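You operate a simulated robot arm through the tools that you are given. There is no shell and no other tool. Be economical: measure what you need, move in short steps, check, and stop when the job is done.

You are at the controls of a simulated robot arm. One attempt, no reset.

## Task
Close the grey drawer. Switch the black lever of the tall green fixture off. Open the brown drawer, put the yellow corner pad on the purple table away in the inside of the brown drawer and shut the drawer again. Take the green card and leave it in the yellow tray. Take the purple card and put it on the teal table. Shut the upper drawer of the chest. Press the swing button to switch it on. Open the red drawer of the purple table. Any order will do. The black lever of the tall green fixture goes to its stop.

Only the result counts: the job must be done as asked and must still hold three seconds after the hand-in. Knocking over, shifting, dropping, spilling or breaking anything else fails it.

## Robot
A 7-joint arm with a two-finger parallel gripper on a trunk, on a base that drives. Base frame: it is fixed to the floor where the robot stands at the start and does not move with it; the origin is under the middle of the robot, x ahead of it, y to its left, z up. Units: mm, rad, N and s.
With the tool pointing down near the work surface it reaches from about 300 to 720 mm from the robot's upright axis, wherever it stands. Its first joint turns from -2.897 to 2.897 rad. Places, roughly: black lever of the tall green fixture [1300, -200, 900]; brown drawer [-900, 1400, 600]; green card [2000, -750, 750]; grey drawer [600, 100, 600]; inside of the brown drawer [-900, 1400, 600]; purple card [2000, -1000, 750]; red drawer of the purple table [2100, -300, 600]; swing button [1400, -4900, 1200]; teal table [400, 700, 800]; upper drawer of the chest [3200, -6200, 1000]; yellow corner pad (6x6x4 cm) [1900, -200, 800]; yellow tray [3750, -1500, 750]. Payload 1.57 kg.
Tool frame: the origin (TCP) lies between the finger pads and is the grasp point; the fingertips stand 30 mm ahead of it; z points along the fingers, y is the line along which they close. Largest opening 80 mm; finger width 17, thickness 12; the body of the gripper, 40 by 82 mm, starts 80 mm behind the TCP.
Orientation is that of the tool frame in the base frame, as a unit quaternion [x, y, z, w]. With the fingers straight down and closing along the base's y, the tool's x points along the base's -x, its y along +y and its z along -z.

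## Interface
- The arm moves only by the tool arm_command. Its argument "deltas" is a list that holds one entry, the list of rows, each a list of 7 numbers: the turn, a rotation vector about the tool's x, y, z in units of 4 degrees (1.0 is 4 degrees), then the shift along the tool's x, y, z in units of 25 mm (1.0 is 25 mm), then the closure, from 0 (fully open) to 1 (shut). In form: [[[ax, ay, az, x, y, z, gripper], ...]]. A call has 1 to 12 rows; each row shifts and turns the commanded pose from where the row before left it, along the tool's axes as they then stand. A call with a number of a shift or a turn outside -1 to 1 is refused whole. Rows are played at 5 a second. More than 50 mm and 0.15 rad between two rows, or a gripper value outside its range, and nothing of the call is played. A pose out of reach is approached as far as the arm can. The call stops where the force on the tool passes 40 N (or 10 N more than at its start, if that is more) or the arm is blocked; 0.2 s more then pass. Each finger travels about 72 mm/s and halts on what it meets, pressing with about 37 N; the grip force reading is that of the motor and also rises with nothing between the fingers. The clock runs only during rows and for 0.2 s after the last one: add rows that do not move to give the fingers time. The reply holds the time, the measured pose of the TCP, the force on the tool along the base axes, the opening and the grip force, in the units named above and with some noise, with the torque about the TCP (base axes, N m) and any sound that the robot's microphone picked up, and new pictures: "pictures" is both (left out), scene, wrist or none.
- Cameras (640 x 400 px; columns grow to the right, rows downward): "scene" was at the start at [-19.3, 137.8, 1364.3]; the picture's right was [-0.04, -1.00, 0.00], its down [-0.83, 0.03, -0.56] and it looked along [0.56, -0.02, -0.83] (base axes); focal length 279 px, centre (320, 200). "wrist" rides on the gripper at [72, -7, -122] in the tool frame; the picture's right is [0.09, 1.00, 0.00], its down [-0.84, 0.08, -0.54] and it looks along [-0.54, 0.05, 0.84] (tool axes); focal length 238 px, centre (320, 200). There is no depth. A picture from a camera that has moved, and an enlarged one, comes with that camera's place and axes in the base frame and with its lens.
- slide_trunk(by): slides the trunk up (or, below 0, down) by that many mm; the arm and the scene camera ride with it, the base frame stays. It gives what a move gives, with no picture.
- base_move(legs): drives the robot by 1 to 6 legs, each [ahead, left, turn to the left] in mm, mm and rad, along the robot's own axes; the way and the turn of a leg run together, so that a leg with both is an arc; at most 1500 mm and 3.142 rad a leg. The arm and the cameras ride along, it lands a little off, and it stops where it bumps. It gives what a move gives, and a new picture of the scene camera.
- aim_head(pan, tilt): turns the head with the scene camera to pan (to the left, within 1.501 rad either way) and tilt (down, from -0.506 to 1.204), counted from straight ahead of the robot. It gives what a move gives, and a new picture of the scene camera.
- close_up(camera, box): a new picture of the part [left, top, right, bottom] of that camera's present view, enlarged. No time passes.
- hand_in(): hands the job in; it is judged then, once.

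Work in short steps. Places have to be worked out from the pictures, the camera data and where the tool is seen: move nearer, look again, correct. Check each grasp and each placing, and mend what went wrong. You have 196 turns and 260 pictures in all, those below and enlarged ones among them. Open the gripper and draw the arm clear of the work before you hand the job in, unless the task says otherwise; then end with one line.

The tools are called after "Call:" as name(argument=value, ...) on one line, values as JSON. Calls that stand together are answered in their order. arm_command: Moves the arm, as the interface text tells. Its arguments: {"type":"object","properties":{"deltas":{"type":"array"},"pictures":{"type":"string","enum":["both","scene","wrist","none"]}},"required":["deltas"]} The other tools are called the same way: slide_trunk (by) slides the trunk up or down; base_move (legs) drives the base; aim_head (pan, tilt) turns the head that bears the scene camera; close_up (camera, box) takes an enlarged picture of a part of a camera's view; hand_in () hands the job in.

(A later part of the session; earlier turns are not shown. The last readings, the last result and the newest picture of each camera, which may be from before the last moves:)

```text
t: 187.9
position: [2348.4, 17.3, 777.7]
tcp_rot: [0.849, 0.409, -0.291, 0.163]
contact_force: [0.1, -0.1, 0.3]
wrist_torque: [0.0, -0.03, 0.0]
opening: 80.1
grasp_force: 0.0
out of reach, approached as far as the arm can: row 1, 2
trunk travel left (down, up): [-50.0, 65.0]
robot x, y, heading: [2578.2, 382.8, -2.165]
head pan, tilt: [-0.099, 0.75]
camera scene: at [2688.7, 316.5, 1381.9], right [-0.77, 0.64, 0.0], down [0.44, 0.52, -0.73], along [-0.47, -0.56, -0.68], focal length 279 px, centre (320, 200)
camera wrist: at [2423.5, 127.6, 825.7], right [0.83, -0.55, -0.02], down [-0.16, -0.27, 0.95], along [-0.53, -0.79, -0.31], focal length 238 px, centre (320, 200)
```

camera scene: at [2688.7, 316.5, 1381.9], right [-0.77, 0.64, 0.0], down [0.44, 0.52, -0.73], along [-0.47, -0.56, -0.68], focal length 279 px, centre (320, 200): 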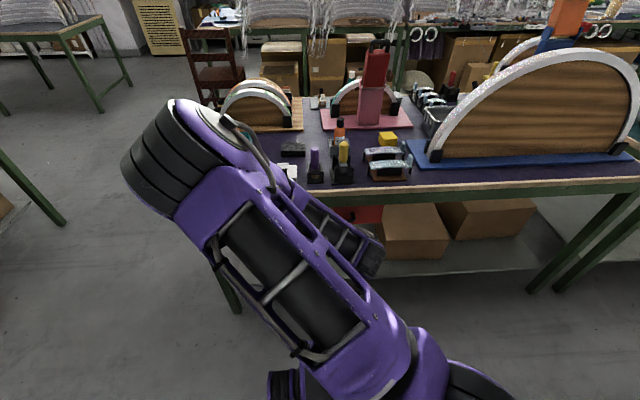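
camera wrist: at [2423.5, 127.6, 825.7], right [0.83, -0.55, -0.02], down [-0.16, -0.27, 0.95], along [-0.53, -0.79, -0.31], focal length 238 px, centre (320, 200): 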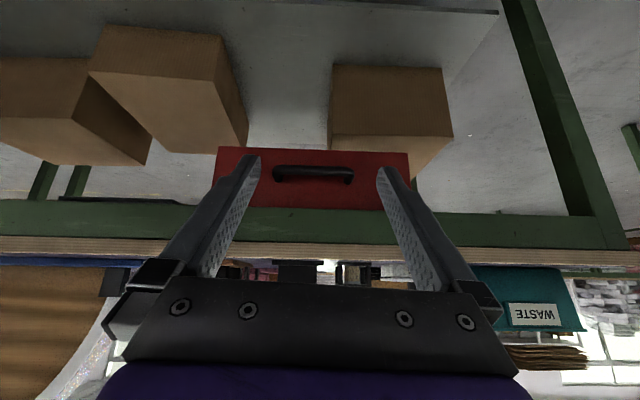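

Handle centre is at about (2222,-154,671), bar ~120 mm long. I extend, lower and tilt the tool further toward horizontal, then roll it so the fingers close vertically.

Call:
arm_command(deltas=[[[0, 0, 0, -0.777, 0, 0.63, 0], [0, 0, 0, -0.777, 0, 0.63, 0], [0, 0, 0, 0.63, 0, 0.777, 0], [0, 0, 0, 0.63, 0, 0.777, 0], [0, 0, 0, 0.63, 0, 0.777, 0], [0, -1, 0, 0, 0, 0, 0], [0, -1, 0, 0, 0, 0, 0], [0, -1, 0, 0, 0, 0, 0], [0, -1, 0, 0, 0, 0, 0], [0, -1, 0, 0, 0, 0, 0], [0, -1, 0, 0, 0, 0, 0], [0, -1, 0, 0, 0, 0, 0]]], pictures="none")

Call:
arm_command(deltas=[[[0, 0, -1, 0, 0, 0, 0], [0, 0, -1, 0, 0, 0, 0], [0, 0, -1, 0, 0, 0, 0], [0, 0, -1, 0, 0, 0, 0], [0, 0, -1, 0, 0, 0, 0], [0, 0, -1, 0, 0, 0, 0], [0, 0, -1, 0, 0, 0, 0], [0, 0, -1, 0, 0, 0, 0], [0, 0, -1, 0, 0, 0, 0], [0, 0, -1, 0, 0, 0, 0], [0, 0, -1, 0, 0, 0, 0]]], pictures="none")

Call:
arm_command(deltas=[[[0, 0, -1, 0, 0, 0, 0], [0, 0, -1, 0, 0, 0, 0], [0, 0, -1, 0, 0, 0, 0], [0, 0, -1, 0, 0, 0, 0], [0, 0, -1, 0, 0, 0, 0], [0, 0, -1, 0, 0, 0, 0], [0, 0, -1, 0, 0, 0, 0], [0, 0, -1, 0, 0, 0, 0.2], [0, 0, -1, 0, 0, 0, 0.4], [0, 0, -1, 0, 0, 0, 0.4], [0, 0, -0.5, 0, 0, 0, 0.4]]], pictures="both")

```text
t: 190.5
position: [2321.3, -23.4, 703.3]
tcp_rot: [0.753, 0.358, -0.488, 0.257]
contact_force: [0.2, 0.0, 0.7]
wrist_torque: [0.02, 0.03, 0.0]
opening: 79.9
grasp_force: 0.2
trunk travel left (down, up): [-50.0, 65.0]
robot x, y, heading: [2573.3, 380.7, -2.168]
head pan, tilt: [-0.099, 0.75]
```

```text
t: 192.9
position: [2320.6, -23.8, 703.6]
tcp_rot: [0.565, 0.614, -0.548, 0.055]
contact_force: [-0.7, -0.3, 1.3]
wrist_torque: [-0.01, -0.01, 0.03]
opening: 80.1
grasp_force: 0.0
trunk travel left (down, up): [-50.0, 65.0]
robot x, y, heading: [2575.1, 382.3, -2.166]
head pan, tilt: [-0.099, 0.75]
```

```text
t: 195.3
position: [2319.6, -24.5, 702.9]
tcp_rot: [0.306, 0.776, -0.532, -0.145]
contact_force: [0.6, 0.5, 0.7]
wrist_torque: [0.01, 0.0, 0.04]
opening: 47.9
grasp_force: 0.0
trunk travel left (down, up): [-50.0, 65.0]
robot x, y, heading: [2576.8, 380.0, -2.168]
head pan, tilt: [-0.099, 0.75]
camera scene: at [2688.8, 316.3, 1381.8], right [-0.77, 0.64, 0.0], down [0.44, 0.52, -0.73], along [-0.47, -0.56, -0.68], focal length 279 px, centre (320, 200)
camera wrist: at [2330.6, 109.9, 748.5], right [0.25, 0.3, -0.92], down [0.97, -0.11, 0.23], along [-0.03, -0.95, -0.32], focal length 238 px, centre (320, 200)
```

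scene: 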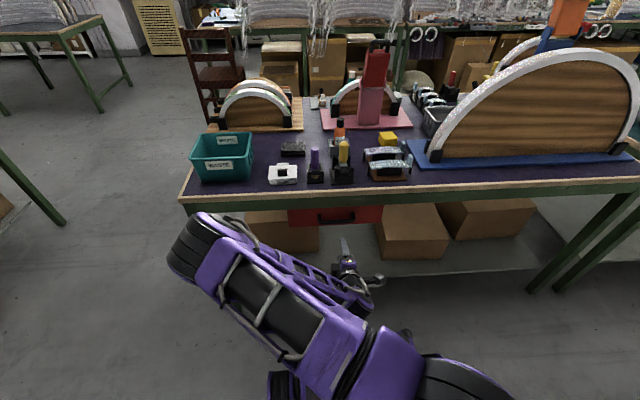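
wrist: 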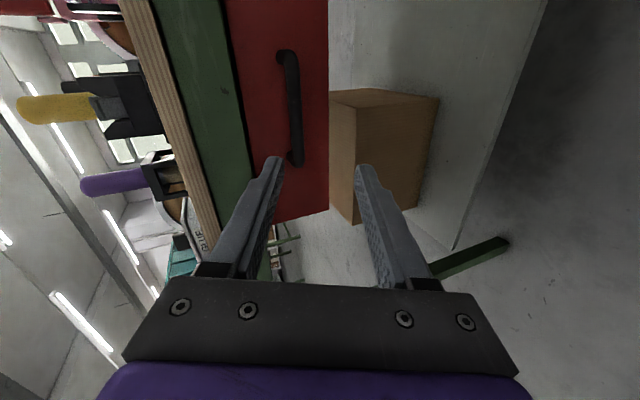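

The tool now faces the drawer with fingers closing vertically. I estimate the bar at (2200,-171,659); I approach to about 60 mm before it.

Call:
arm_command(deltas=[[[0, 0, -0.3, 0.1, -0.25, 0.93, 0.4], [0, 0, -0.3, 0.1, -0.25, 0.93, 0.4], [0, 0, -0.3, 0.1, -0.25, 0.93, 0.4], [0, 0, -0.3, 0.1, -0.25, 0.93, 0.4], [0, 0, -0.3, 0.1, -0.25, 0.93, 0.4]]], pictures="both")

```text
t: 196.5
position: [2237.9, -112.2, 683.7]
tcp_rot: [0.265, 0.791, -0.524, -0.173]
contact_force: [0.6, -0.3, 0.4]
wrist_torque: [-0.01, 0.05, 0.0]
opening: 47.9
grasp_force: 0.1
trunk travel left (down, up): [-50.0, 65.0]
robot x, y, heading: [2575.5, 384.1, -2.171]
head pan, tilt: [-0.099, 0.75]
camera scene: at [2688.9, 316.4, 1381.8], right [-0.77, 0.64, 0.0], down [0.44, 0.52, -0.73], along [-0.47, -0.56, -0.68], focal length 279 px, centre (320, 200)
camera wrist: at [2246.3, 19.9, 736.9], right [0.17, 0.36, -0.92], down [0.99, -0.08, 0.15], along [-0.02, -0.93, -0.37], focal length 238 px, centre (320, 200)
```

scene: 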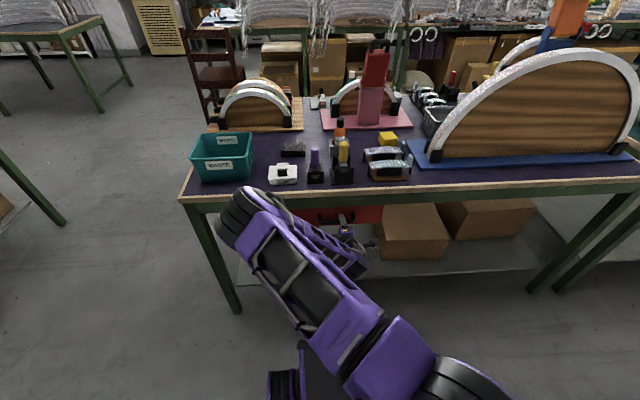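
wrist: 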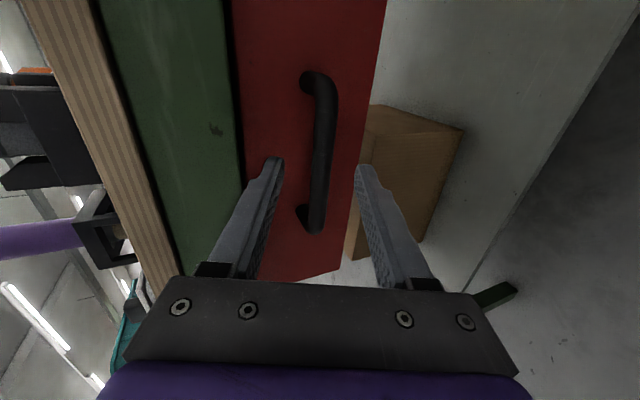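

The bar lies centred between the fingers. I move straight in ~55 mm.

Call:
arm_command(deltas=[[[0, 0, 0, 0, 0, 0.8, 0.4], [0, 0, 0, 0, 0, 0.8, 0.4], [0, 0, 0, 0, 0, 0.6, 0.4], [0, 0, 0, 0, 0, 0, 0.4]]], pictures="wrist")

```text
t: 197.2
position: [2214.6, -141.1, 666.9]
tcp_rot: [0.267, 0.791, -0.523, -0.173]
contact_force: [6.9, 8.1, 6.8]
wrist_torque: [-0.41, 0.26, 0.1]
opening: 49.5
grasp_force: 0.9
trunk travel left (down, up): [-50.0, 65.0]
robot x, y, heading: [2577.6, 381.9, -2.167]
head pan, tilt: [-0.099, 0.75]
stopped in row 3: the force on the tool passed its limit at 52 N (the readings are from after the stop); the commanded pose is now the measured one
camera wrist: at [2223.9, -9.6, 719.8], right [0.17, 0.37, -0.92], down [0.99, -0.08, 0.15], along [-0.02, -0.93, -0.37], focal length 238 px, centre (320, 200)
```

wrist: 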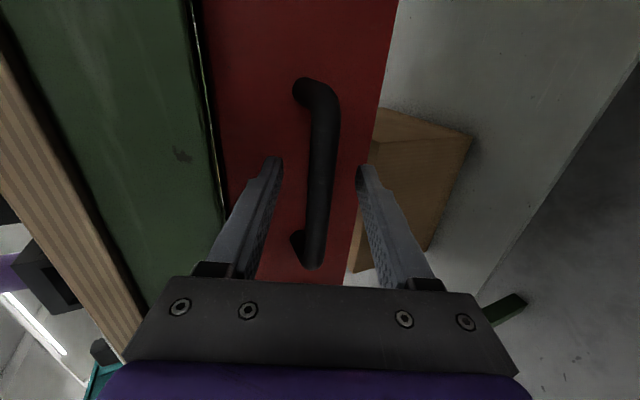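

The upper finger touched the front. I close now to see whether the bar is caught.

Call:
arm_command(deltas=[[[0, 0, 0, 0, 0, -0.1, 0.6], [0, 0, 0, 0, 0, 0, 1], [0, 0, 0, 0, 0, 0, 1], [0, 0, 0, 0, 0, 0, 1], [0, 0, 0, 0, 0, 0, 1]]], pictures="wrist")

```text
t: 198.4
position: [2215.6, -140.5, 665.9]
tcp_rot: [0.267, 0.791, -0.522, -0.172]
contact_force: [-2.3, -0.4, 0.3]
wrist_torque: [0.3, 0.43, 0.25]
opening: 15.7
grasp_force: 31.3
trunk travel left (down, up): [-50.0, 65.0]
robot x, y, heading: [2575.1, 382.0, -2.167]
head pan, tilt: [-0.099, 0.75]
camera wrist: at [2224.6, -8.7, 720.3], right [0.17, 0.37, -0.92], down [0.99, -0.08, 0.15], along [-0.02, -0.93, -0.37], focal length 238 px, centre (320, 200)
```

wrist: 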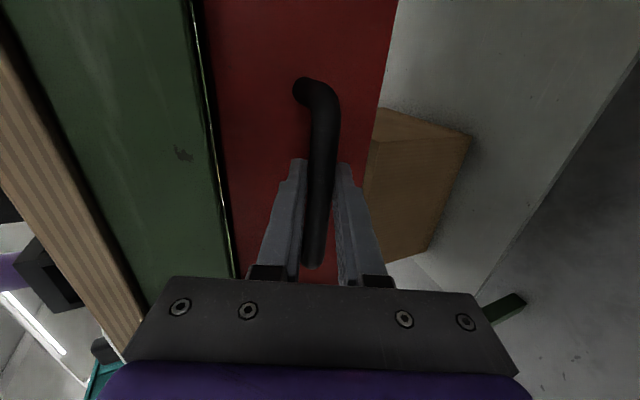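

The bar is gripped (15.7 mm). I pull by driving the base back.

Call:
base_move(legs=[[-120, 0, 0]])

Call:
arm_command(deltas=[[[0, 0, 0, 0, 0, 0, 1]]], pictures="wrist")

```text
t: 199.7
position: [2285.5, -44.6, 667.0]
tcp_rot: [0.265, 0.791, -0.524, -0.17]
contact_force: [16.5, -9.4, 2.1]
wrist_torque: [0.16, 0.26, 0.62]
opening: 15.8
grasp_force: 31.3
trunk travel left (down, up): [-50.0, 65.0]
robot x, y, heading: [2639.9, 485.6, -2.167]
head pan, tilt: [-0.099, 0.75]
camera scene: at [2756.8, 414.7, 1381.7], right [-0.77, 0.64, 0.0], down [0.44, 0.52, -0.73], along [-0.47, -0.56, -0.68], focal length 279 px, centre (320, 200)
```

scene: 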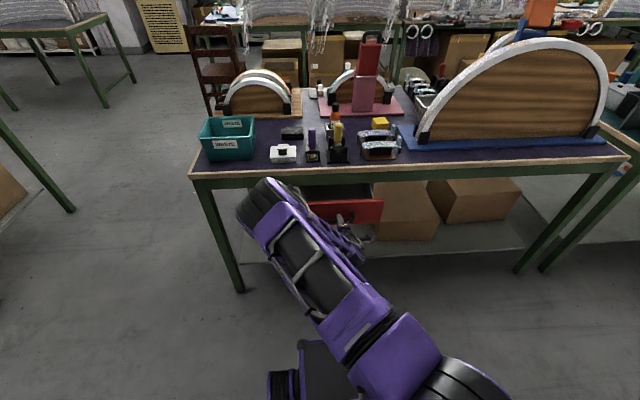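

```text
t: 200.1
position: [2285.4, -43.2, 668.0]
tcp_rot: [0.264, 0.792, -0.523, -0.171]
contact_force: [0.6, -0.7, 2.4]
wrist_torque: [0.38, 0.53, 0.03]
opening: 15.9
grasp_force: 31.5
trunk travel left (down, up): [-50.0, 65.0]
robot x, y, heading: [2639.0, 481.8, -2.17]
head pan, tilt: [-0.099, 0.75]
camera wrist: at [2293.4, 87.9, 720.1], right [0.16, 0.37, -0.92], down [0.99, -0.07, 0.15], along [-0.01, -0.93, -0.37], focal length 238 px, centre (320, 200)
```

wrist: 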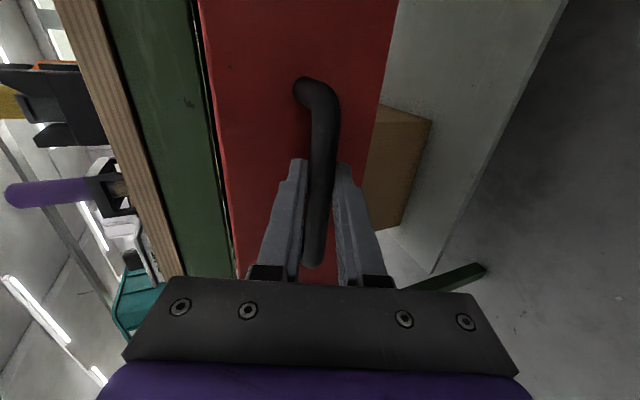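

The drawer opens (120 mm). I pull it further.

Call:
base_move(legs=[[-100, 0, 0]])

Call:
arm_command(deltas=[[[0, 0, 0, 0, 0, 0, 1]]], pictures="wrist")

```text
t: 201.2
position: [2343.4, 37.4, 666.9]
tcp_rot: [0.263, 0.792, -0.525, -0.169]
contact_force: [18.5, -11.1, 2.7]
wrist_torque: [0.2, 0.22, 0.74]
opening: 15.8
grasp_force: 31.3
trunk travel left (down, up): [-50.0, 65.0]
robot x, y, heading: [2695.7, 568.6, -2.164]
head pan, tilt: [-0.099, 0.75]
camera scene: at [2813.0, 497.0, 1381.7], right [-0.77, 0.64, 0.0], down [0.44, 0.52, -0.73], along [-0.47, -0.56, -0.68], focal length 279 px, centre (320, 200)
```

scene: 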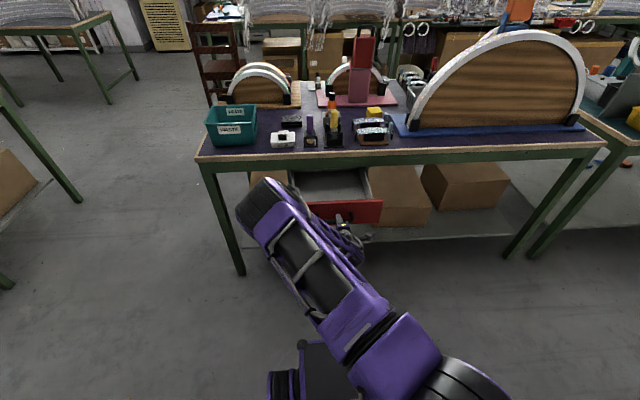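

```text
t: 201.6
position: [2344.0, 36.0, 667.2]
tcp_rot: [0.263, 0.792, -0.526, -0.167]
contact_force: [2.3, -0.2, 3.3]
wrist_torque: [0.29, 0.52, 0.09]
opening: 15.7
grasp_force: 30.6
trunk travel left (down, up): [-50.0, 65.0]
robot x, y, heading: [2700.9, 565.9, -2.17]
head pan, tilt: [-0.099, 0.75]
camera wrist: at [2350.8, 168.5, 719.9], right [0.16, 0.36, -0.92], down [0.99, -0.07, 0.15], along [-0.01, -0.93, -0.37], focal length 238 px, centre (320, 200)
```

wrist: 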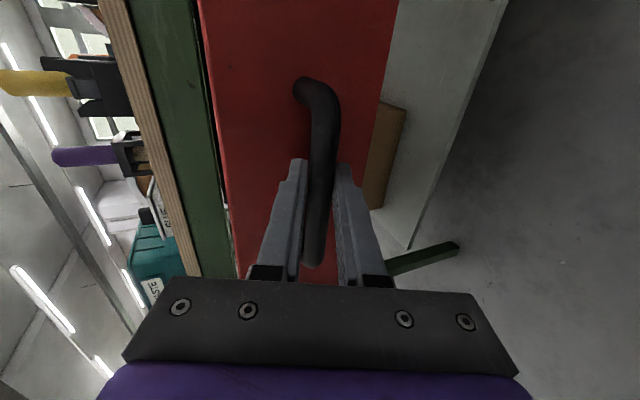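

It's out about 220 mm; I pull a little more to have it clearly open.

Call:
base_move(legs=[[-50, 0, 0]])

Call:
arm_command(deltas=[[[0, 0, 0, 0, 0, 0, 0.6], [0, 0, 0, 0, 0, 0, 0.2], [0, 0, 0, 0, 0, 0, 0.2], [0, 0, 0, 0, 0, -0.7, 0.2], [0, 0, 0, 0, 0, -1, 0.2], [0, 0, 0, 0, 0, -1, 0.2], [0, 0, 0, 0, 0, -1, 0.2]]], pictures="both")

```text
t: 202.4
position: [2350.6, 44.3, 667.8]
tcp_rot: [0.261, 0.793, -0.523, -0.171]
contact_force: [2.1, -0.2, 4.6]
wrist_torque: [0.22, 0.4, 0.07]
opening: 15.6
grasp_force: 31.9
trunk travel left (down, up): [-50.0, 65.0]
robot x, y, heading: [2705.7, 570.9, -2.168]
head pan, tilt: [-0.099, 0.75]
stopped in leg 1: the robot was blocked; the commanded pose is now the measured one
camera scene: at [2819.2, 504.9, 1381.7], right [-0.77, 0.64, 0.0], down [0.43, 0.53, -0.73], along [-0.47, -0.56, -0.68], focal length 279 px, centre (320, 200)
```

scene: 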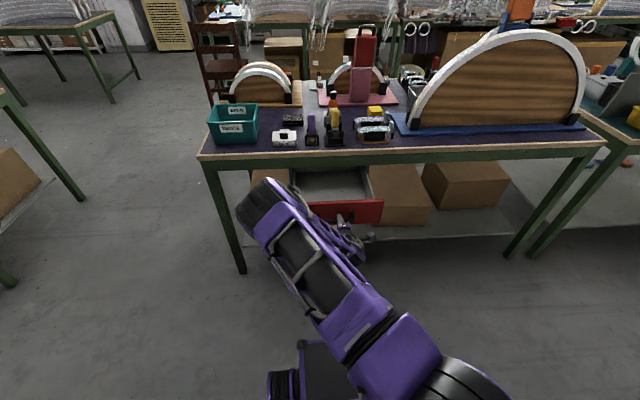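

```text
t: 204.0
position: [2400.8, 114.1, 702.6]
tcp_rot: [0.262, 0.793, -0.523, -0.17]
contact_force: [-0.7, 0.4, 0.5]
wrist_torque: [-0.03, 0.02, 0.04]
opening: 63.8
grasp_force: 0.1
trunk travel left (down, up): [-50.0, 65.0]
robot x, y, heading: [2704.3, 571.6, -2.164]
head pan, tilt: [-0.099, 0.75]
camera scene: at [2818.7, 504.6, 1381.8], right [-0.77, 0.64, 0.0], down [0.44, 0.53, -0.73], along [-0.47, -0.56, -0.68], focal length 279 px, centre (320, 200)
camera wrist: at [2408.0, 245.0, 756.3], right [0.16, 0.37, -0.92], down [0.99, -0.07, 0.15], along [-0.01, -0.93, -0.38], focal length 238 px, centre (320, 200)
```

scene: 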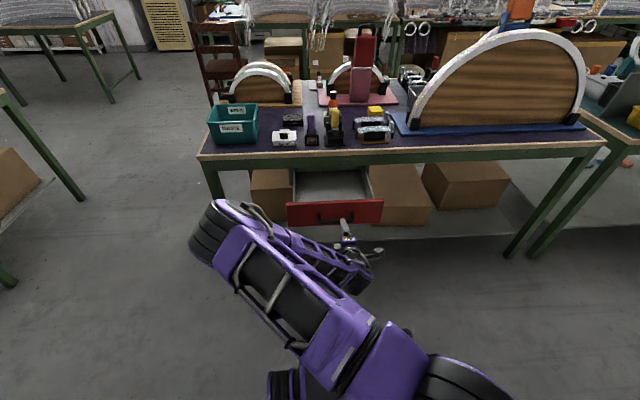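
wrist: 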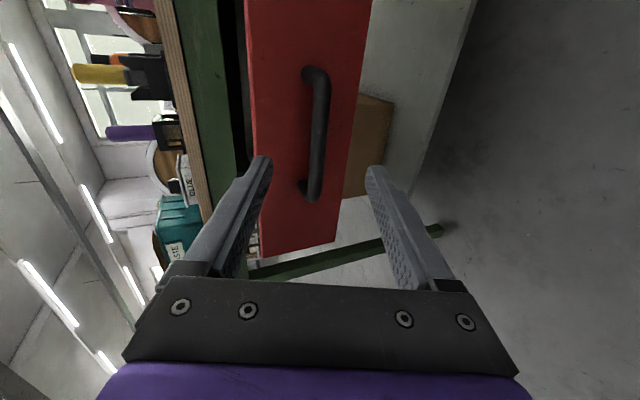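

The drawer reached its stop and is fully open. I raise the hand and turn it back to pointing down.

Call:
arm_command(deltas=[[[0, 0, 0, 0, -0.914, -0.39, 0], [0, 0, 0, 0, -0.914, -0.39, 0], [0, 0, 0, 0, -0.914, -0.39, 0], [0, 0, 0, 0, -0.914, -0.39, 0], [0, 0, 0, 0, -0.914, -0.39, 0], [0, 0, 0, 0, -0.914, -0.39, 0], [0, 0, 0, 0, -0.914, -0.39, 0], [0, 0, 0, 0, -0.914, -0.39, 0], [0, 0, 0, 0, -0.914, -0.39, 0], [0, 0, 0, 0, -0.914, -0.39, 0], [0, 0, 0, 0, -0.914, -0.39, 0], [0, 0, 0, 0, -0.914, -0.39, 0]]], pictures="none")

Call:
arm_command(deltas=[[[0, 0, 1, 0, 0, 0, 0], [0, 0, 1, 0, 0, 0, 0], [0, 0, 1, 0, 0, 0, 0], [0, 0, 1, 0, 0, 0, 0], [0, 0, 1, 0, 0, 0, 0], [0, 0, 1, 0, 0, 0, 0], [0, 0, 1, 0, 0, 0, 0], [0, 0, 1, 0, 0, 0, 0], [0, 0, 1, 0, 0, 0, 0], [0, 0, 1, 0, 0, 0, 0], [0, 0, 1, 0, 0, 0, 0], [0, 0, 1, 0, 0, 0, 0]]], pictures="none")

Call:
arm_command(deltas=[[[0, 0, 1, 0, 0, 0, 0], [0, 0, 1, 0, 0, 0, 0], [0, 0, 1, 0, 0, 0, 0], [0, 0, 1, 0, 0, 0, 0], [0, 0, 1, 0, 0, 0, 0], [0, 0, 1, 0, 0, 0, 0], [0, 0, 1, 0, 0, 0, 0], [0, 0, 1, 0, 0, 0, 0], [0, 0, 1, 0, 0, 0, 0], [0, 0, 1, 0, 0, 0, 0], [0, 0, 1, 0, 0, 0, 0]]], pictures="none")

Call:
arm_command(deltas=[[[0, 1, 0, 0, 0, 0, 0], [0, 1, 0, 0, 0, 0, 0], [0, 1, 0, 0, 0, 0, 0], [0, 1, 0, 0, 0, 0, 0], [0, 1, 0, 0, 0, 0, 0], [0, 1, 0, 0, 0, 0, 0], [0, 1, 0, 0, 0, 0, 0], [0, 1, 0, 0, 0, 0, 0], [0, 1, 0, 0, 0, 0, 0], [0, 1, 0, 0, 0, 0, 0], [0, 1, 0, 0, 0, 0, 0], [0, 1, 0, 0, 0, 0, 0]]], pictures="none")

Call:
base_move(legs=[[0, -380, 0]])

```text
t: 206.6
position: [2398.4, 114.6, 1002.8]
tcp_rot: [0.262, 0.794, -0.522, -0.17]
contact_force: [-0.5, 0.2, -0.3]
wrist_torque: [-0.05, 0.02, -0.04]
opening: 80.1
grasp_force: 0.0
trunk travel left (down, up): [-50.0, 65.0]
robot x, y, heading: [2704.7, 569.3, -2.163]
head pan, tilt: [-0.099, 0.75]
```

```text
t: 209.2
position: [2398.0, 115.3, 1001.3]
tcp_rot: [0.563, 0.617, -0.547, 0.059]
contact_force: [0.3, 0.0, 0.3]
wrist_torque: [0.03, 0.0, -0.01]
opening: 80.0
grasp_force: 0.0
trunk travel left (down, up): [-50.0, 65.0]
robot x, y, heading: [2702.5, 571.4, -2.164]
head pan, tilt: [-0.099, 0.75]
```

```text
t: 211.6
position: [2398.6, 114.3, 1001.9]
tcp_rot: [0.753, 0.362, -0.486, 0.259]
contact_force: [-0.9, 0.8, -0.4]
wrist_torque: [-0.01, 0.01, 0.02]
opening: 79.9
grasp_force: 0.0
trunk travel left (down, up): [-50.0, 65.0]
robot x, y, heading: [2705.9, 571.5, -2.158]
head pan, tilt: [-0.099, 0.75]
```

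```text
t: 214.2
position: [2405.6, 102.8, 1005.3]
tcp_rot: [0.862, 0.439, -0.205, 0.148]
contact_force: [-0.3, 0.0, -0.6]
wrist_torque: [0.0, -0.04, 0.0]
opening: 79.8
grasp_force: 0.1
out of reach, approached as far as the arm can: row 6, 7, 9
trunk travel left (down, up): [-50.0, 65.0]
robot x, y, heading: [2708.2, 567.3, -2.159]
head pan, tilt: [-0.099, 0.75]
```

```text
t: 218.4
position: [2091.1, 315.0, 1005.5]
tcp_rot: [0.863, 0.438, -0.206, 0.147]
contact_force: [0.6, 0.2, 0.1]
wrist_torque: [-0.04, -0.01, -0.01]
opening: 80.1
grasp_force: 0.0
trunk travel left (down, up): [-50.0, 65.0]
robot x, y, heading: [2391.3, 786.4, -2.163]
head pan, tilt: [-0.099, 0.75]
camera scene: at [2504.5, 716.2, 1381.8], right [-0.77, 0.64, 0.0], down [0.44, 0.53, -0.73], along [-0.47, -0.56, -0.68], focal length 279 px, centre (320, 200)
```

scene: 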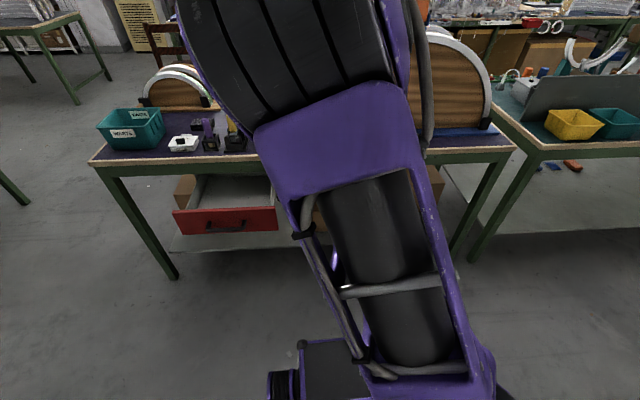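

The base reaches about 370 mm ahead, so I plan to stand at n≈1560, s≈1690 to avoid the big arch. I move left first, then ahead partly, and look at the pad.

Call:
base_move(legs=[[0, 200, 0], [330, 0, 0]])

Call:
arm_command(deltas=[[[0, 0.5, 0, 0, 0, 0, 0]]], pictures="wrist")

Call:
aim_head(pan=-0.3, tilt=0.6)

```text
t: 222.8
position: [2071.9, -70.9, 1005.1]
tcp_rot: [0.863, 0.437, -0.206, 0.149]
contact_force: [0.1, 0.4, 1.3]
wrist_torque: [0.02, -0.04, 0.06]
opening: 79.9
grasp_force: 0.0
trunk travel left (down, up): [-50.0, 65.0]
robot x, y, heading: [2369.6, 396.4, -2.166]
head pan, tilt: [-0.099, 0.75]
camera scene: at [2486.6, 329.4, 1381.8], right [-0.77, 0.64, 0.0], down [0.44, 0.52, -0.73], along [-0.47, -0.56, -0.68], focal length 279 px, centre (320, 200)
```

scene: 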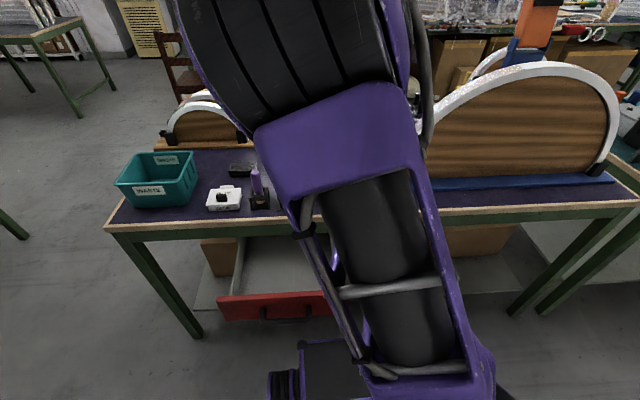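

```text
t: 223.2
position: [2072.0, -72.3, 1004.5]
tcp_rot: [0.866, 0.441, -0.192, 0.141]
contact_force: [-0.5, -0.4, 0.3]
wrist_torque: [-0.01, 0.02, 0.04]
opening: 80.0
grasp_force: 0.1
trunk travel left (down, up): [-50.0, 65.0]
robot x, y, heading: [2372.1, 393.9, -2.163]
head pan, tilt: [-0.099, 0.75]
camera wrist: at [2131.3, 34.0, 1079.8], right [0.86, -0.51, 0.03], down [-0.28, -0.41, 0.87], along [-0.42, -0.76, -0.5], focal length 238 px, centre (320, 200)
```

wrist: 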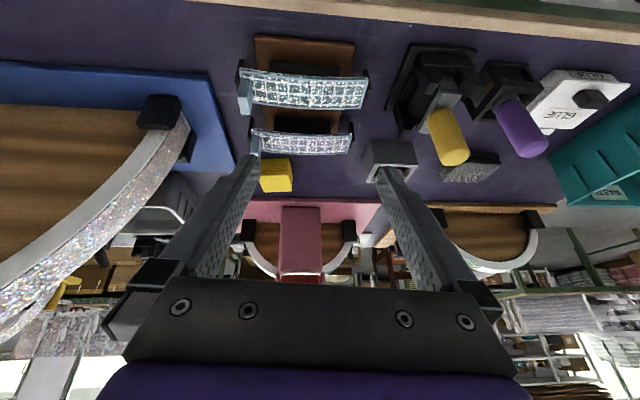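

```text
t: 223.9
position: [2071.8, -70.8, 1006.6]
tcp_rot: [0.866, 0.44, -0.191, 0.141]
contact_force: [-0.6, -0.2, -0.9]
wrist_torque: [0.01, 0.02, -0.02]
opening: 80.2
grasp_force: 0.1
trunk travel left (down, up): [-50.0, 65.0]
robot x, y, heading: [2376.6, 395.7, -2.165]
head pan, tilt: [-0.3, 0.6]
camera scene: at [2470.7, 337.7, 1394.6], right [-0.63, 0.78, 0.0], down [0.44, 0.35, -0.82], along [-0.64, -0.52, -0.57], focal length 279 px, centre (320, 200)
```

scene: 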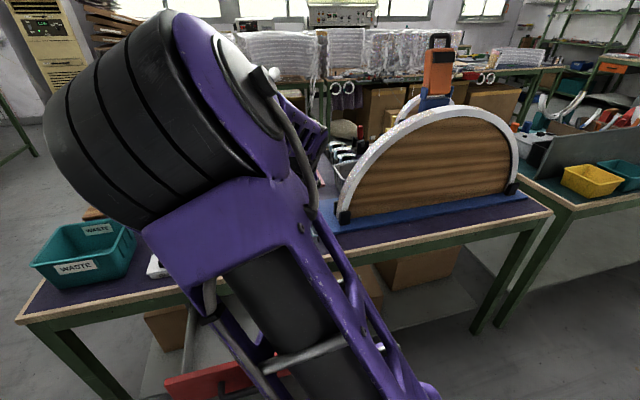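

The pad is at about (1886,-245,~815). I drive ahead and slightly right so it is ~650 mm ahead.

Call:
base_move(legs=[[140, -30, 0]])

Call:
arm_command(deltas=[[[0, 1, 0, -0.45, 0, 0.2, 0], [0, 1, 0, -0.45, 0, 0.2, 0], [0, 1, 0, -0.5, 0, 0.15, 0], [0, 1, 0, -0.5, 0, 0.1, 0], [0, 1, 0, -0.5, 0, 0.1, 0], [0, 1, 0, -0.5, 0, 0, 0]]], pictures="wrist")

```text
t: 225.3
position: [1970.1, -170.8, 1005.4]
tcp_rot: [0.865, 0.441, -0.191, 0.141]
contact_force: [-0.7, 0.3, -0.4]
wrist_torque: [0.04, -0.01, 0.01]
opening: 80.0
grasp_force: 0.1
trunk travel left (down, up): [-50.0, 65.0]
robot x, y, heading: [2272.0, 297.6, -2.167]
head pan, tilt: [-0.3, 0.6]
camera scene: at [2368.3, 239.4, 1394.7], right [-0.63, 0.78, 0.0], down [0.44, 0.35, -0.83], along [-0.64, -0.52, -0.56], focal length 279 px, centre (320, 200)
```

scene: 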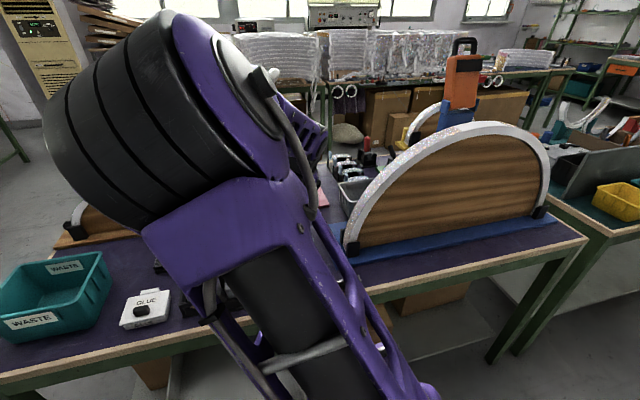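

```text
t: 226.7
position: [1927.0, -231.8, 1009.9]
tcp_rot: [0.886, 0.46, -0.007, 0.046]
contact_force: [0.4, 0.4, -0.5]
wrist_torque: [-0.03, 0.01, -0.01]
opening: 80.1
grasp_force: 0.1
trunk travel left (down, up): [-50.0, 65.0]
robot x, y, heading: [2270.1, 299.9, -2.171]
head pan, tilt: [-0.3, 0.6]
camera wrist: at [1959.9, -157.9, 1126.1], right [0.87, -0.49, 0.07], down [-0.44, -0.68, 0.59], along [-0.25, -0.54, -0.8], focal length 238 px, centre (320, 200)
```

wrist: 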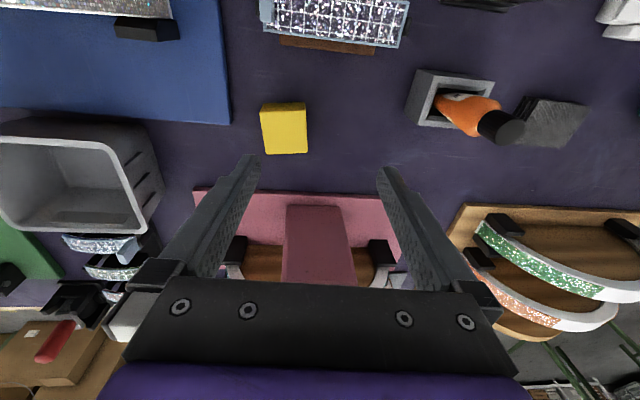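

The pad is at (1881,-240), aligned with the fingers; a pink tower stands just beyond. I tilt the hand so its body leans to my side, centre over the pad, and check.

Call:
arm_command(deltas=[[[0.5, -1, 0, 0.2, -0.5, 0, 0], [0.5, -1, 0, 0, -0.5, 0, 0], [0, -1, 0, 0, -0.3, 0, 0], [0, 0, 0, -0.6, 0, 0.15, 0], [0, 0, 0, -0.4, 0, 1, 0], [0, 0, 0, 0.26, 0, 0.96, 0], [0, 0, 0, 0, 0, 0, 0]]], pictures="wrist")

```text
t: 228.3
position: [1884.6, -235.8, 961.0]
tcp_rot: [0.881, 0.453, -0.117, 0.062]
contact_force: [0.0, -0.6, -0.2]
wrist_torque: [0.01, -0.01, -0.02]
opening: 80.1
grasp_force: 0.1
trunk travel left (down, up): [-50.0, 65.0]
robot x, y, heading: [2269.1, 298.6, -2.167]
head pan, tilt: [-0.3, 0.6]
camera wrist: at [1938.0, -148.5, 1058.6], right [0.86, -0.51, -0.02], down [-0.33, -0.58, 0.74], along [-0.39, -0.63, -0.67], focal length 238 px, centre (320, 200)
```

wrist: 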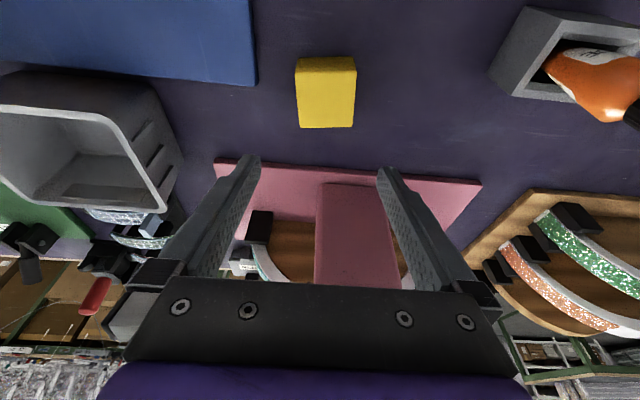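

Pad centred. I lower toward it, stopping midway to check.

Call:
arm_command(deltas=[[[0, 0, 0, 0.0, 0.1, 1, 0], [0, 0, 0, 0.2, 0, 0.965, 0], [0, 0, 0, 0.262, 0, 0.965, 0], [0, 0, 0, 0.262, 0, 0.965, 0], [0, 0, 0, 0, 0, 0, 0]]], pictures="wrist")

```text
t: 229.5
position: [1883.7, -244.1, 862.0]
tcp_rot: [0.881, 0.454, -0.116, 0.063]
contact_force: [-0.1, 0.0, 0.3]
wrist_torque: [-0.03, 0.02, 0.0]
opening: 80.0
grasp_force: 0.0
trunk travel left (down, up): [-50.0, 65.0]
robot x, y, heading: [2269.7, 298.2, -2.158]
head pan, tilt: [-0.3, 0.6]
camera wrist: at [1937.0, -156.7, 960.2], right [0.86, -0.51, -0.02], down [-0.33, -0.58, 0.74], along [-0.39, -0.63, -0.67], focal length 238 px, centre (320, 200)
```

wrist: 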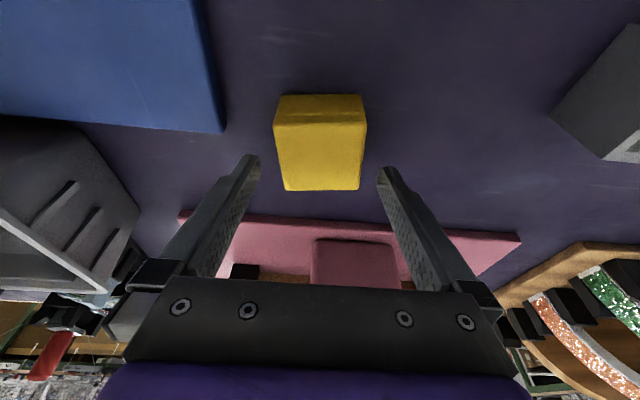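

The pad top seems nearer z≈830. I lower carefully in small steps.

Call:
arm_command(deltas=[[[0, 0, 0, 0.13, 0, 0.48, 0], [0, 0, 0, 0.13, 0, 0.48, 0], [0, 0, 0, 0.1, 0, 0.39, 0], [0, 0, 0, 0, 0, 0, 0]]], pictures="wrist")

```text
t: 230.5
position: [1882.4, -243.0, 831.1]
tcp_rot: [0.881, 0.453, -0.119, 0.063]
contact_force: [2.9, 2.0, 21.4]
wrist_torque: [0.59, 0.66, -0.19]
opening: 78.7
grasp_force: 0.1
trunk travel left (down, up): [-50.0, 65.0]
robot x, y, heading: [2271.8, 296.2, -2.167]
head pan, tilt: [-0.3, 0.6]
camera wrist: at [1936.9, -156.0, 928.8], right [0.86, -0.51, -0.02], down [-0.32, -0.58, 0.75], along [-0.39, -0.64, -0.67], focal length 238 px, centre (320, 200)
```

wrist: 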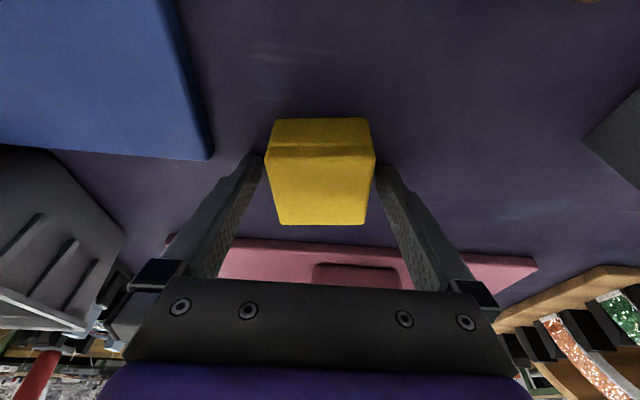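

The tips touch the table, so it is at ~800 and the pad top at ~840. I lift a few mm, shift 10 mm toward me and close.

Call:
arm_command(deltas=[[[0, 0, 0, -0.05, 0, -0.2, 0], [0, 0, 0, 0.4, 0, -0.1, 0], [0, 0, 0, 0, 0, 0, 0.3], [0, 0, 0, 0, 0, 0, 0.6], [0, 0, 0, 0, 0, 0, 1], [0, 0, 0, 0, 0, 0, 1]]], pictures="wrist")

```text
t: 231.9
position: [1889.7, -236.2, 832.6]
tcp_rot: [0.882, 0.453, -0.115, 0.063]
contact_force: [1.4, -0.7, 0.8]
wrist_torque: [0.0, 0.01, -0.01]
opening: 55.8
grasp_force: 37.5
trunk travel left (down, up): [-50.0, 65.0]
robot x, y, heading: [2272.1, 302.3, -2.165]
head pan, tilt: [-0.3, 0.6]
camera wrist: at [1942.5, -148.5, 930.6], right [0.86, -0.51, -0.02], down [-0.33, -0.58, 0.74], along [-0.39, -0.63, -0.67], focal length 238 px, centre (320, 200)
```

wrist: 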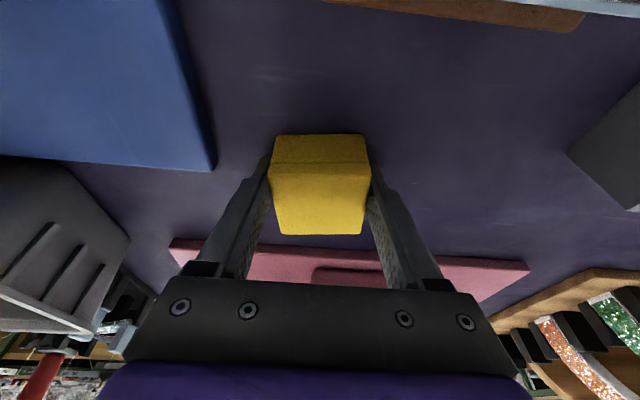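

Gripped (56 mm). I lift straight up.

Call:
arm_command(deltas=[[[0, 0, 0, -0.2, 0, -0.7, 1], [0, 0, 0, -0.262, 0, -0.965, 1], [0, 0, 0, -0.262, 0, -0.965, 1], [0, 0, 0, -0.262, 0, -0.965, 1], [0, 0, 0, -0.262, 0, -0.965, 1], [0, 0, 0, -0.262, 0, -0.965, 1], [0, 0, 0, -0.262, 0, -0.965, 1]]], pictures="wrist")

Call:
base_move(legs=[[-450, 0, 0]])

```text
t: 233.5
position: [1887.3, -233.7, 1000.9]
tcp_rot: [0.881, 0.454, -0.117, 0.062]
contact_force: [-0.2, -0.3, 0.0]
wrist_torque: [0.01, 0.0, -0.03]
opening: 55.7
grasp_force: 37.6
trunk travel left (down, up): [-50.0, 65.0]
robot x, y, heading: [2271.2, 300.3, -2.16]
head pan, tilt: [-0.3, 0.6]
camera wrist: at [1941.1, -146.9, 1098.5], right [0.86, -0.51, -0.02], down [-0.33, -0.58, 0.74], along [-0.39, -0.63, -0.67], focal length 238 px, centre (320, 200)
```

wrist: 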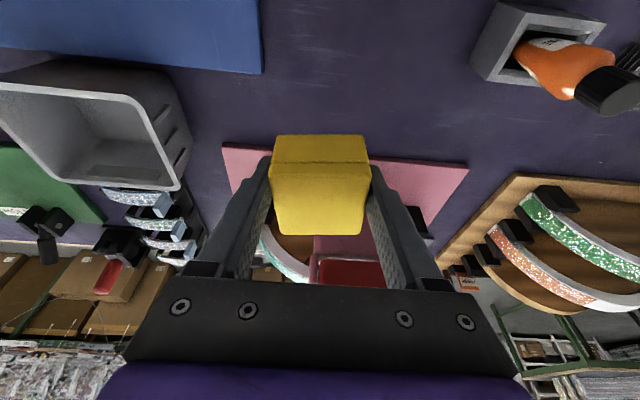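

```text
t: 236.2
position: [2140.8, 140.7, 1000.1]
tcp_rot: [0.882, 0.453, -0.116, 0.062]
contact_force: [0.2, 0.3, 0.2]
wrist_torque: [0.01, -0.01, -0.01]
opening: 55.0
grasp_force: 37.0
trunk travel left (down, up): [-50.0, 65.0]
robot x, y, heading: [2525.5, 672.9, -2.163]
head pan, tilt: [-0.3, 0.6]
camera scene: at [2620.7, 613.3, 1394.7], right [-0.63, 0.78, 0.0], down [0.44, 0.35, -0.83], along [-0.64, -0.52, -0.56], focal length 279 px, centre (320, 200)
```

scene: 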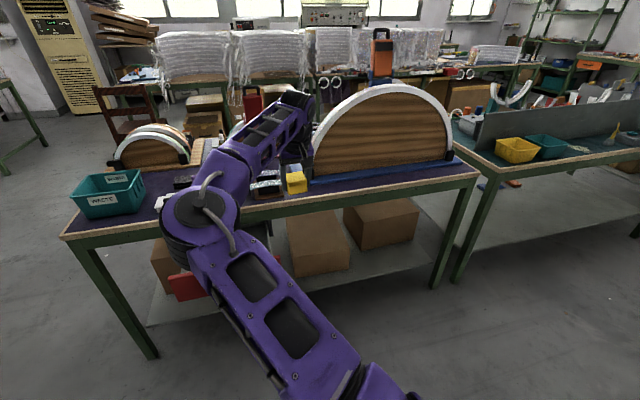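

The pad is held. Now I turn to travel along the wall side toward the brown drawer at (-900,1400).

Call:
base_move(legs=[[0, 0, -1.6], [1300, 0, 0]])

Call:
aim_head(pan=0.3, tilt=0.35)

```text
t: 237.5
position: [2081.2, 182.3, 1000.5]
tcp_rot: [0.904, 0.407, -0.119, 0.057]
contact_force: [0.0, 0.6, -0.7]
wrist_torque: [-0.01, -0.02, -0.02]
opening: 54.8
grasp_force: 36.7
trunk travel left (down, up): [-50.0, 65.0]
robot x, y, heading: [2517.9, 666.5, -2.276]
head pan, tilt: [-0.3, 0.6]
stopped in leg 1: the robot was blocked; the commanded pose is now the measured one
camera scene: at [2610.7, 601.9, 1394.7], right [-0.54, 0.84, 0.0], down [0.48, 0.3, -0.83], along [-0.69, -0.45, -0.56], focal length 279 px, centre (320, 200)
```

scene: 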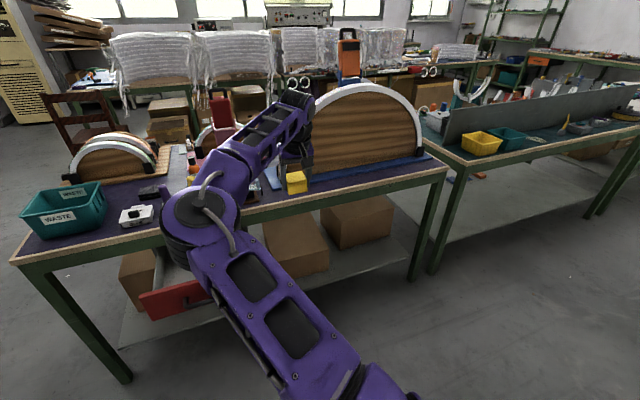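

```text
t: 238.5
position: [2083.1, 183.4, 1001.0]
tcp_rot: [0.904, 0.406, -0.119, 0.057]
contact_force: [0.2, 0.2, 0.0]
wrist_torque: [-0.04, -0.01, 0.0]
opening: 54.5
grasp_force: 37.2
trunk travel left (down, up): [-50.0, 65.0]
robot x, y, heading: [2520.0, 669.9, -2.271]
head pan, tilt: [0.3, 0.351]
camera scene: at [2648.8, 563.9, 1417.4], right [-0.92, 0.39, 0.0], down [0.13, 0.32, -0.94], along [-0.37, -0.86, -0.34], focal length 279 px, centre (320, 200)
```

scene: 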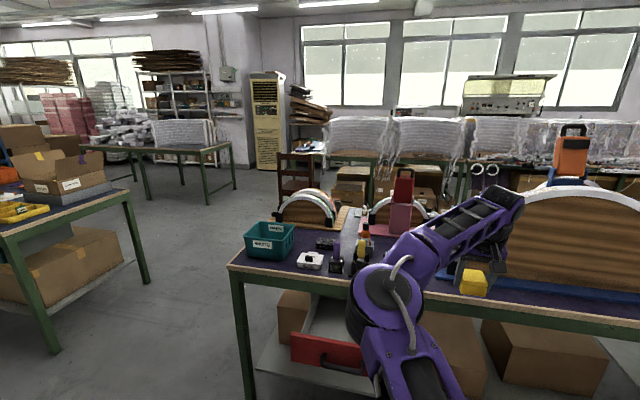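

The rear of the base met the wall. I move ahead 130 mm and turn again.

Call:
base_move(legs=[[130, 0, 0], [0, 0, -1.5]])

```text
t: 243.6
position: [1921.1, 976.8, 1000.3]
tcp_rot: [0.937, -0.322, -0.126, -0.041]
contact_force: [-0.3, 0.1, 0.5]
wrist_torque: [0.03, 0.03, 0.02]
opening: 53.9
grasp_force: 37.2
trunk travel left (down, up): [-50.0, 65.0]
robot x, y, heading: [2437.7, 569.5, 2.509]
head pan, tilt: [0.3, 0.351]
camera scene: at [2337.3, 435.7, 1417.4], right [0.33, 0.94, 0.0], down [0.32, -0.11, -0.94], along [-0.89, 0.31, -0.34], focal length 279 px, centre (320, 200)
```

scene: 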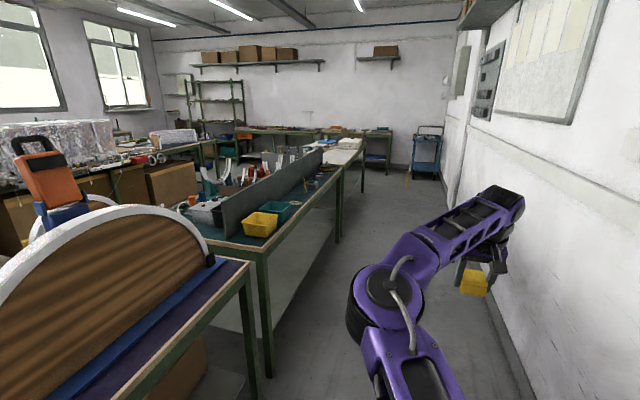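

Clear path ahead along the wall side. I drive on.

Call:
base_move(legs=[[1500, 0, 0], [700, 0, 0]])

Call:
aim_head(pan=0.5, tilt=0.5)

```text
t: 254.5
position: [131.5, 2269.3, 1000.9]
tcp_rot: [0.939, -0.317, -0.127, -0.04]
contact_force: [-0.5, 0.3, -0.9]
wrist_torque: [0.0, -0.02, 0.0]
opening: 53.6
grasp_force: 36.9
trunk travel left (down, up): [-50.0, 65.0]
robot x, y, heading: [648.6, 1871.4, 2.518]
head pan, tilt: [0.3, 0.351]
camera scene: at [554.1, 1734.1, 1417.4], right [0.32, 0.95, 0.0], down [0.33, -0.11, -0.94], along [-0.89, 0.3, -0.34], focal length 279 px, centre (320, 200)
```

scene: 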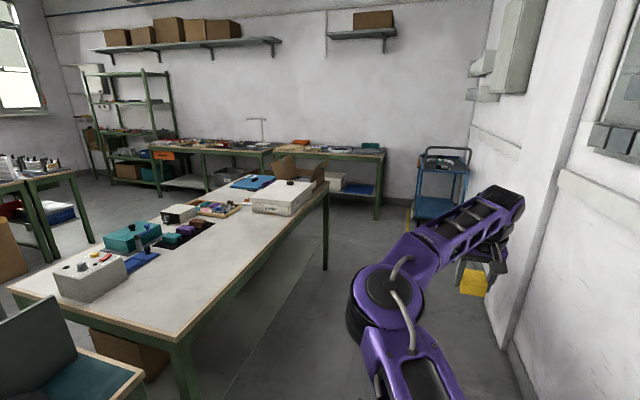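

```text
t: 255.2
position: [131.9, 2270.3, 1000.4]
tcp_rot: [0.939, -0.318, -0.126, -0.04]
contact_force: [-0.7, -0.7, 0.2]
wrist_torque: [-0.02, 0.0, -0.01]
opening: 53.8
grasp_force: 37.2
trunk travel left (down, up): [-50.0, 65.0]
robot x, y, heading: [650.3, 1867.4, 2.515]
head pan, tilt: [0.499, 0.499]
camera scene: at [552.1, 1715.9, 1403.8], right [0.13, 0.99, 0.0], down [0.47, -0.06, -0.88], along [-0.87, 0.11, -0.48], focal length 279 px, centre (320, 200)
```

scene: 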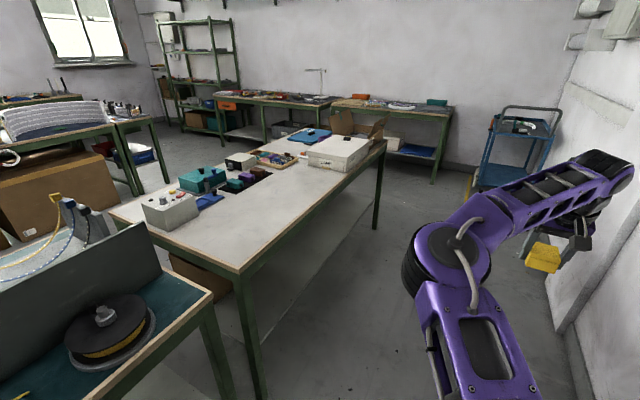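

The white table carries the brown drawer presumably on its aisle side. I go around its far end: drive on, with the arm drawn in slightly.

Call:
arm_command(deltas=[[[0, 0, 0, 0.965, 0, -0.262, 1], [0, 0, 0, 0.965, 0, -0.262, 1], [0, 0, 0, 0.965, 0, -0.262, 1], [0, 0, 0, 0.965, 0, -0.262, 1]]], pictures="none")

Call:
base_move(legs=[[1400, 0, 0], [900, 0, 0]])

Call:
aim_head(pan=0.9, tilt=0.5)

```text
t: 256.2
position: [211.9, 2210.5, 999.9]
tcp_rot: [0.939, -0.318, -0.126, -0.04]
contact_force: [-0.5, 0.3, -0.3]
wrist_torque: [-0.02, -0.01, -0.01]
opening: 53.7
grasp_force: 37.4
trunk travel left (down, up): [-50.0, 65.0]
robot x, y, heading: [652.1, 1872.8, 2.514]
head pan, tilt: [0.499, 0.499]
```

```text
t: 267.5
position: [-1672.5, 3532.8, 1000.9]
tcp_rot: [0.941, -0.311, -0.127, -0.039]
contact_force: [-0.2, -0.2, -0.1]
wrist_torque: [0.0, 0.01, 0.0]
opening: 53.7
grasp_force: 36.7
trunk travel left (down, up): [-50.0, 65.0]
robot x, y, heading: [-1223.9, 3199.7, 2.531]
head pan, tilt: [0.499, 0.499]
camera scene: at [-1324.1, 3043.7, 1403.8], right [0.11, 0.99, 0.0], down [0.48, -0.05, -0.88], along [-0.87, 0.1, -0.48], focal length 279 px, centre (320, 200)
```

scene: 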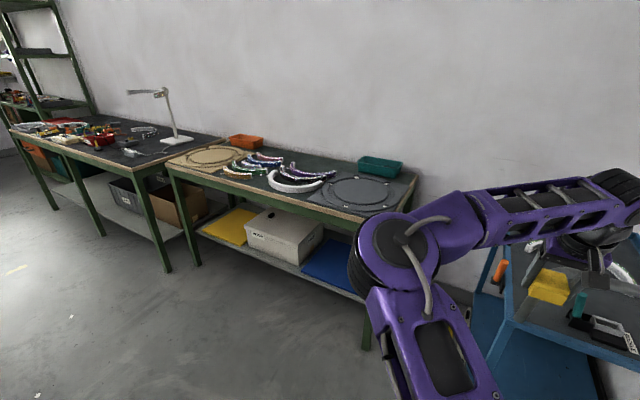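

```text
t: 268.4
position: [-1671.8, 3533.0, 999.4]
tcp_rot: [0.941, -0.311, -0.126, -0.039]
contact_force: [-0.5, 0.3, -0.7]
wrist_torque: [0.02, -0.01, 0.01]
opening: 53.8
grasp_force: 37.1
trunk travel left (down, up): [-50.0, 65.0]
robot x, y, heading: [-1224.3, 3199.3, 2.528]
head pan, tilt: [0.901, 0.499]
camera scene: at [-1321.0, 3007.7, 1403.8], right [-0.29, 0.96, 0.0], down [0.46, 0.14, -0.88], along [-0.84, -0.25, -0.48], focal length 279 px, centre (320, 200)
```

scene: 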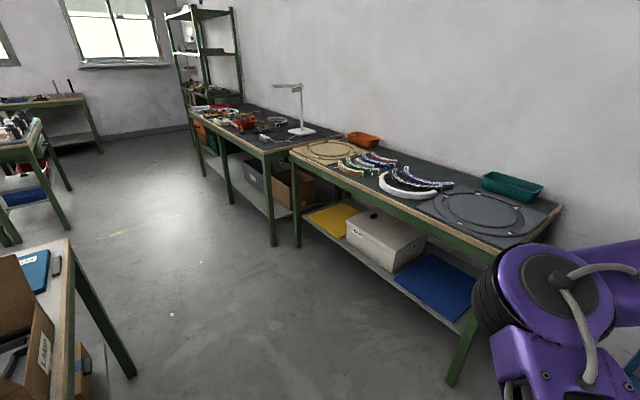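

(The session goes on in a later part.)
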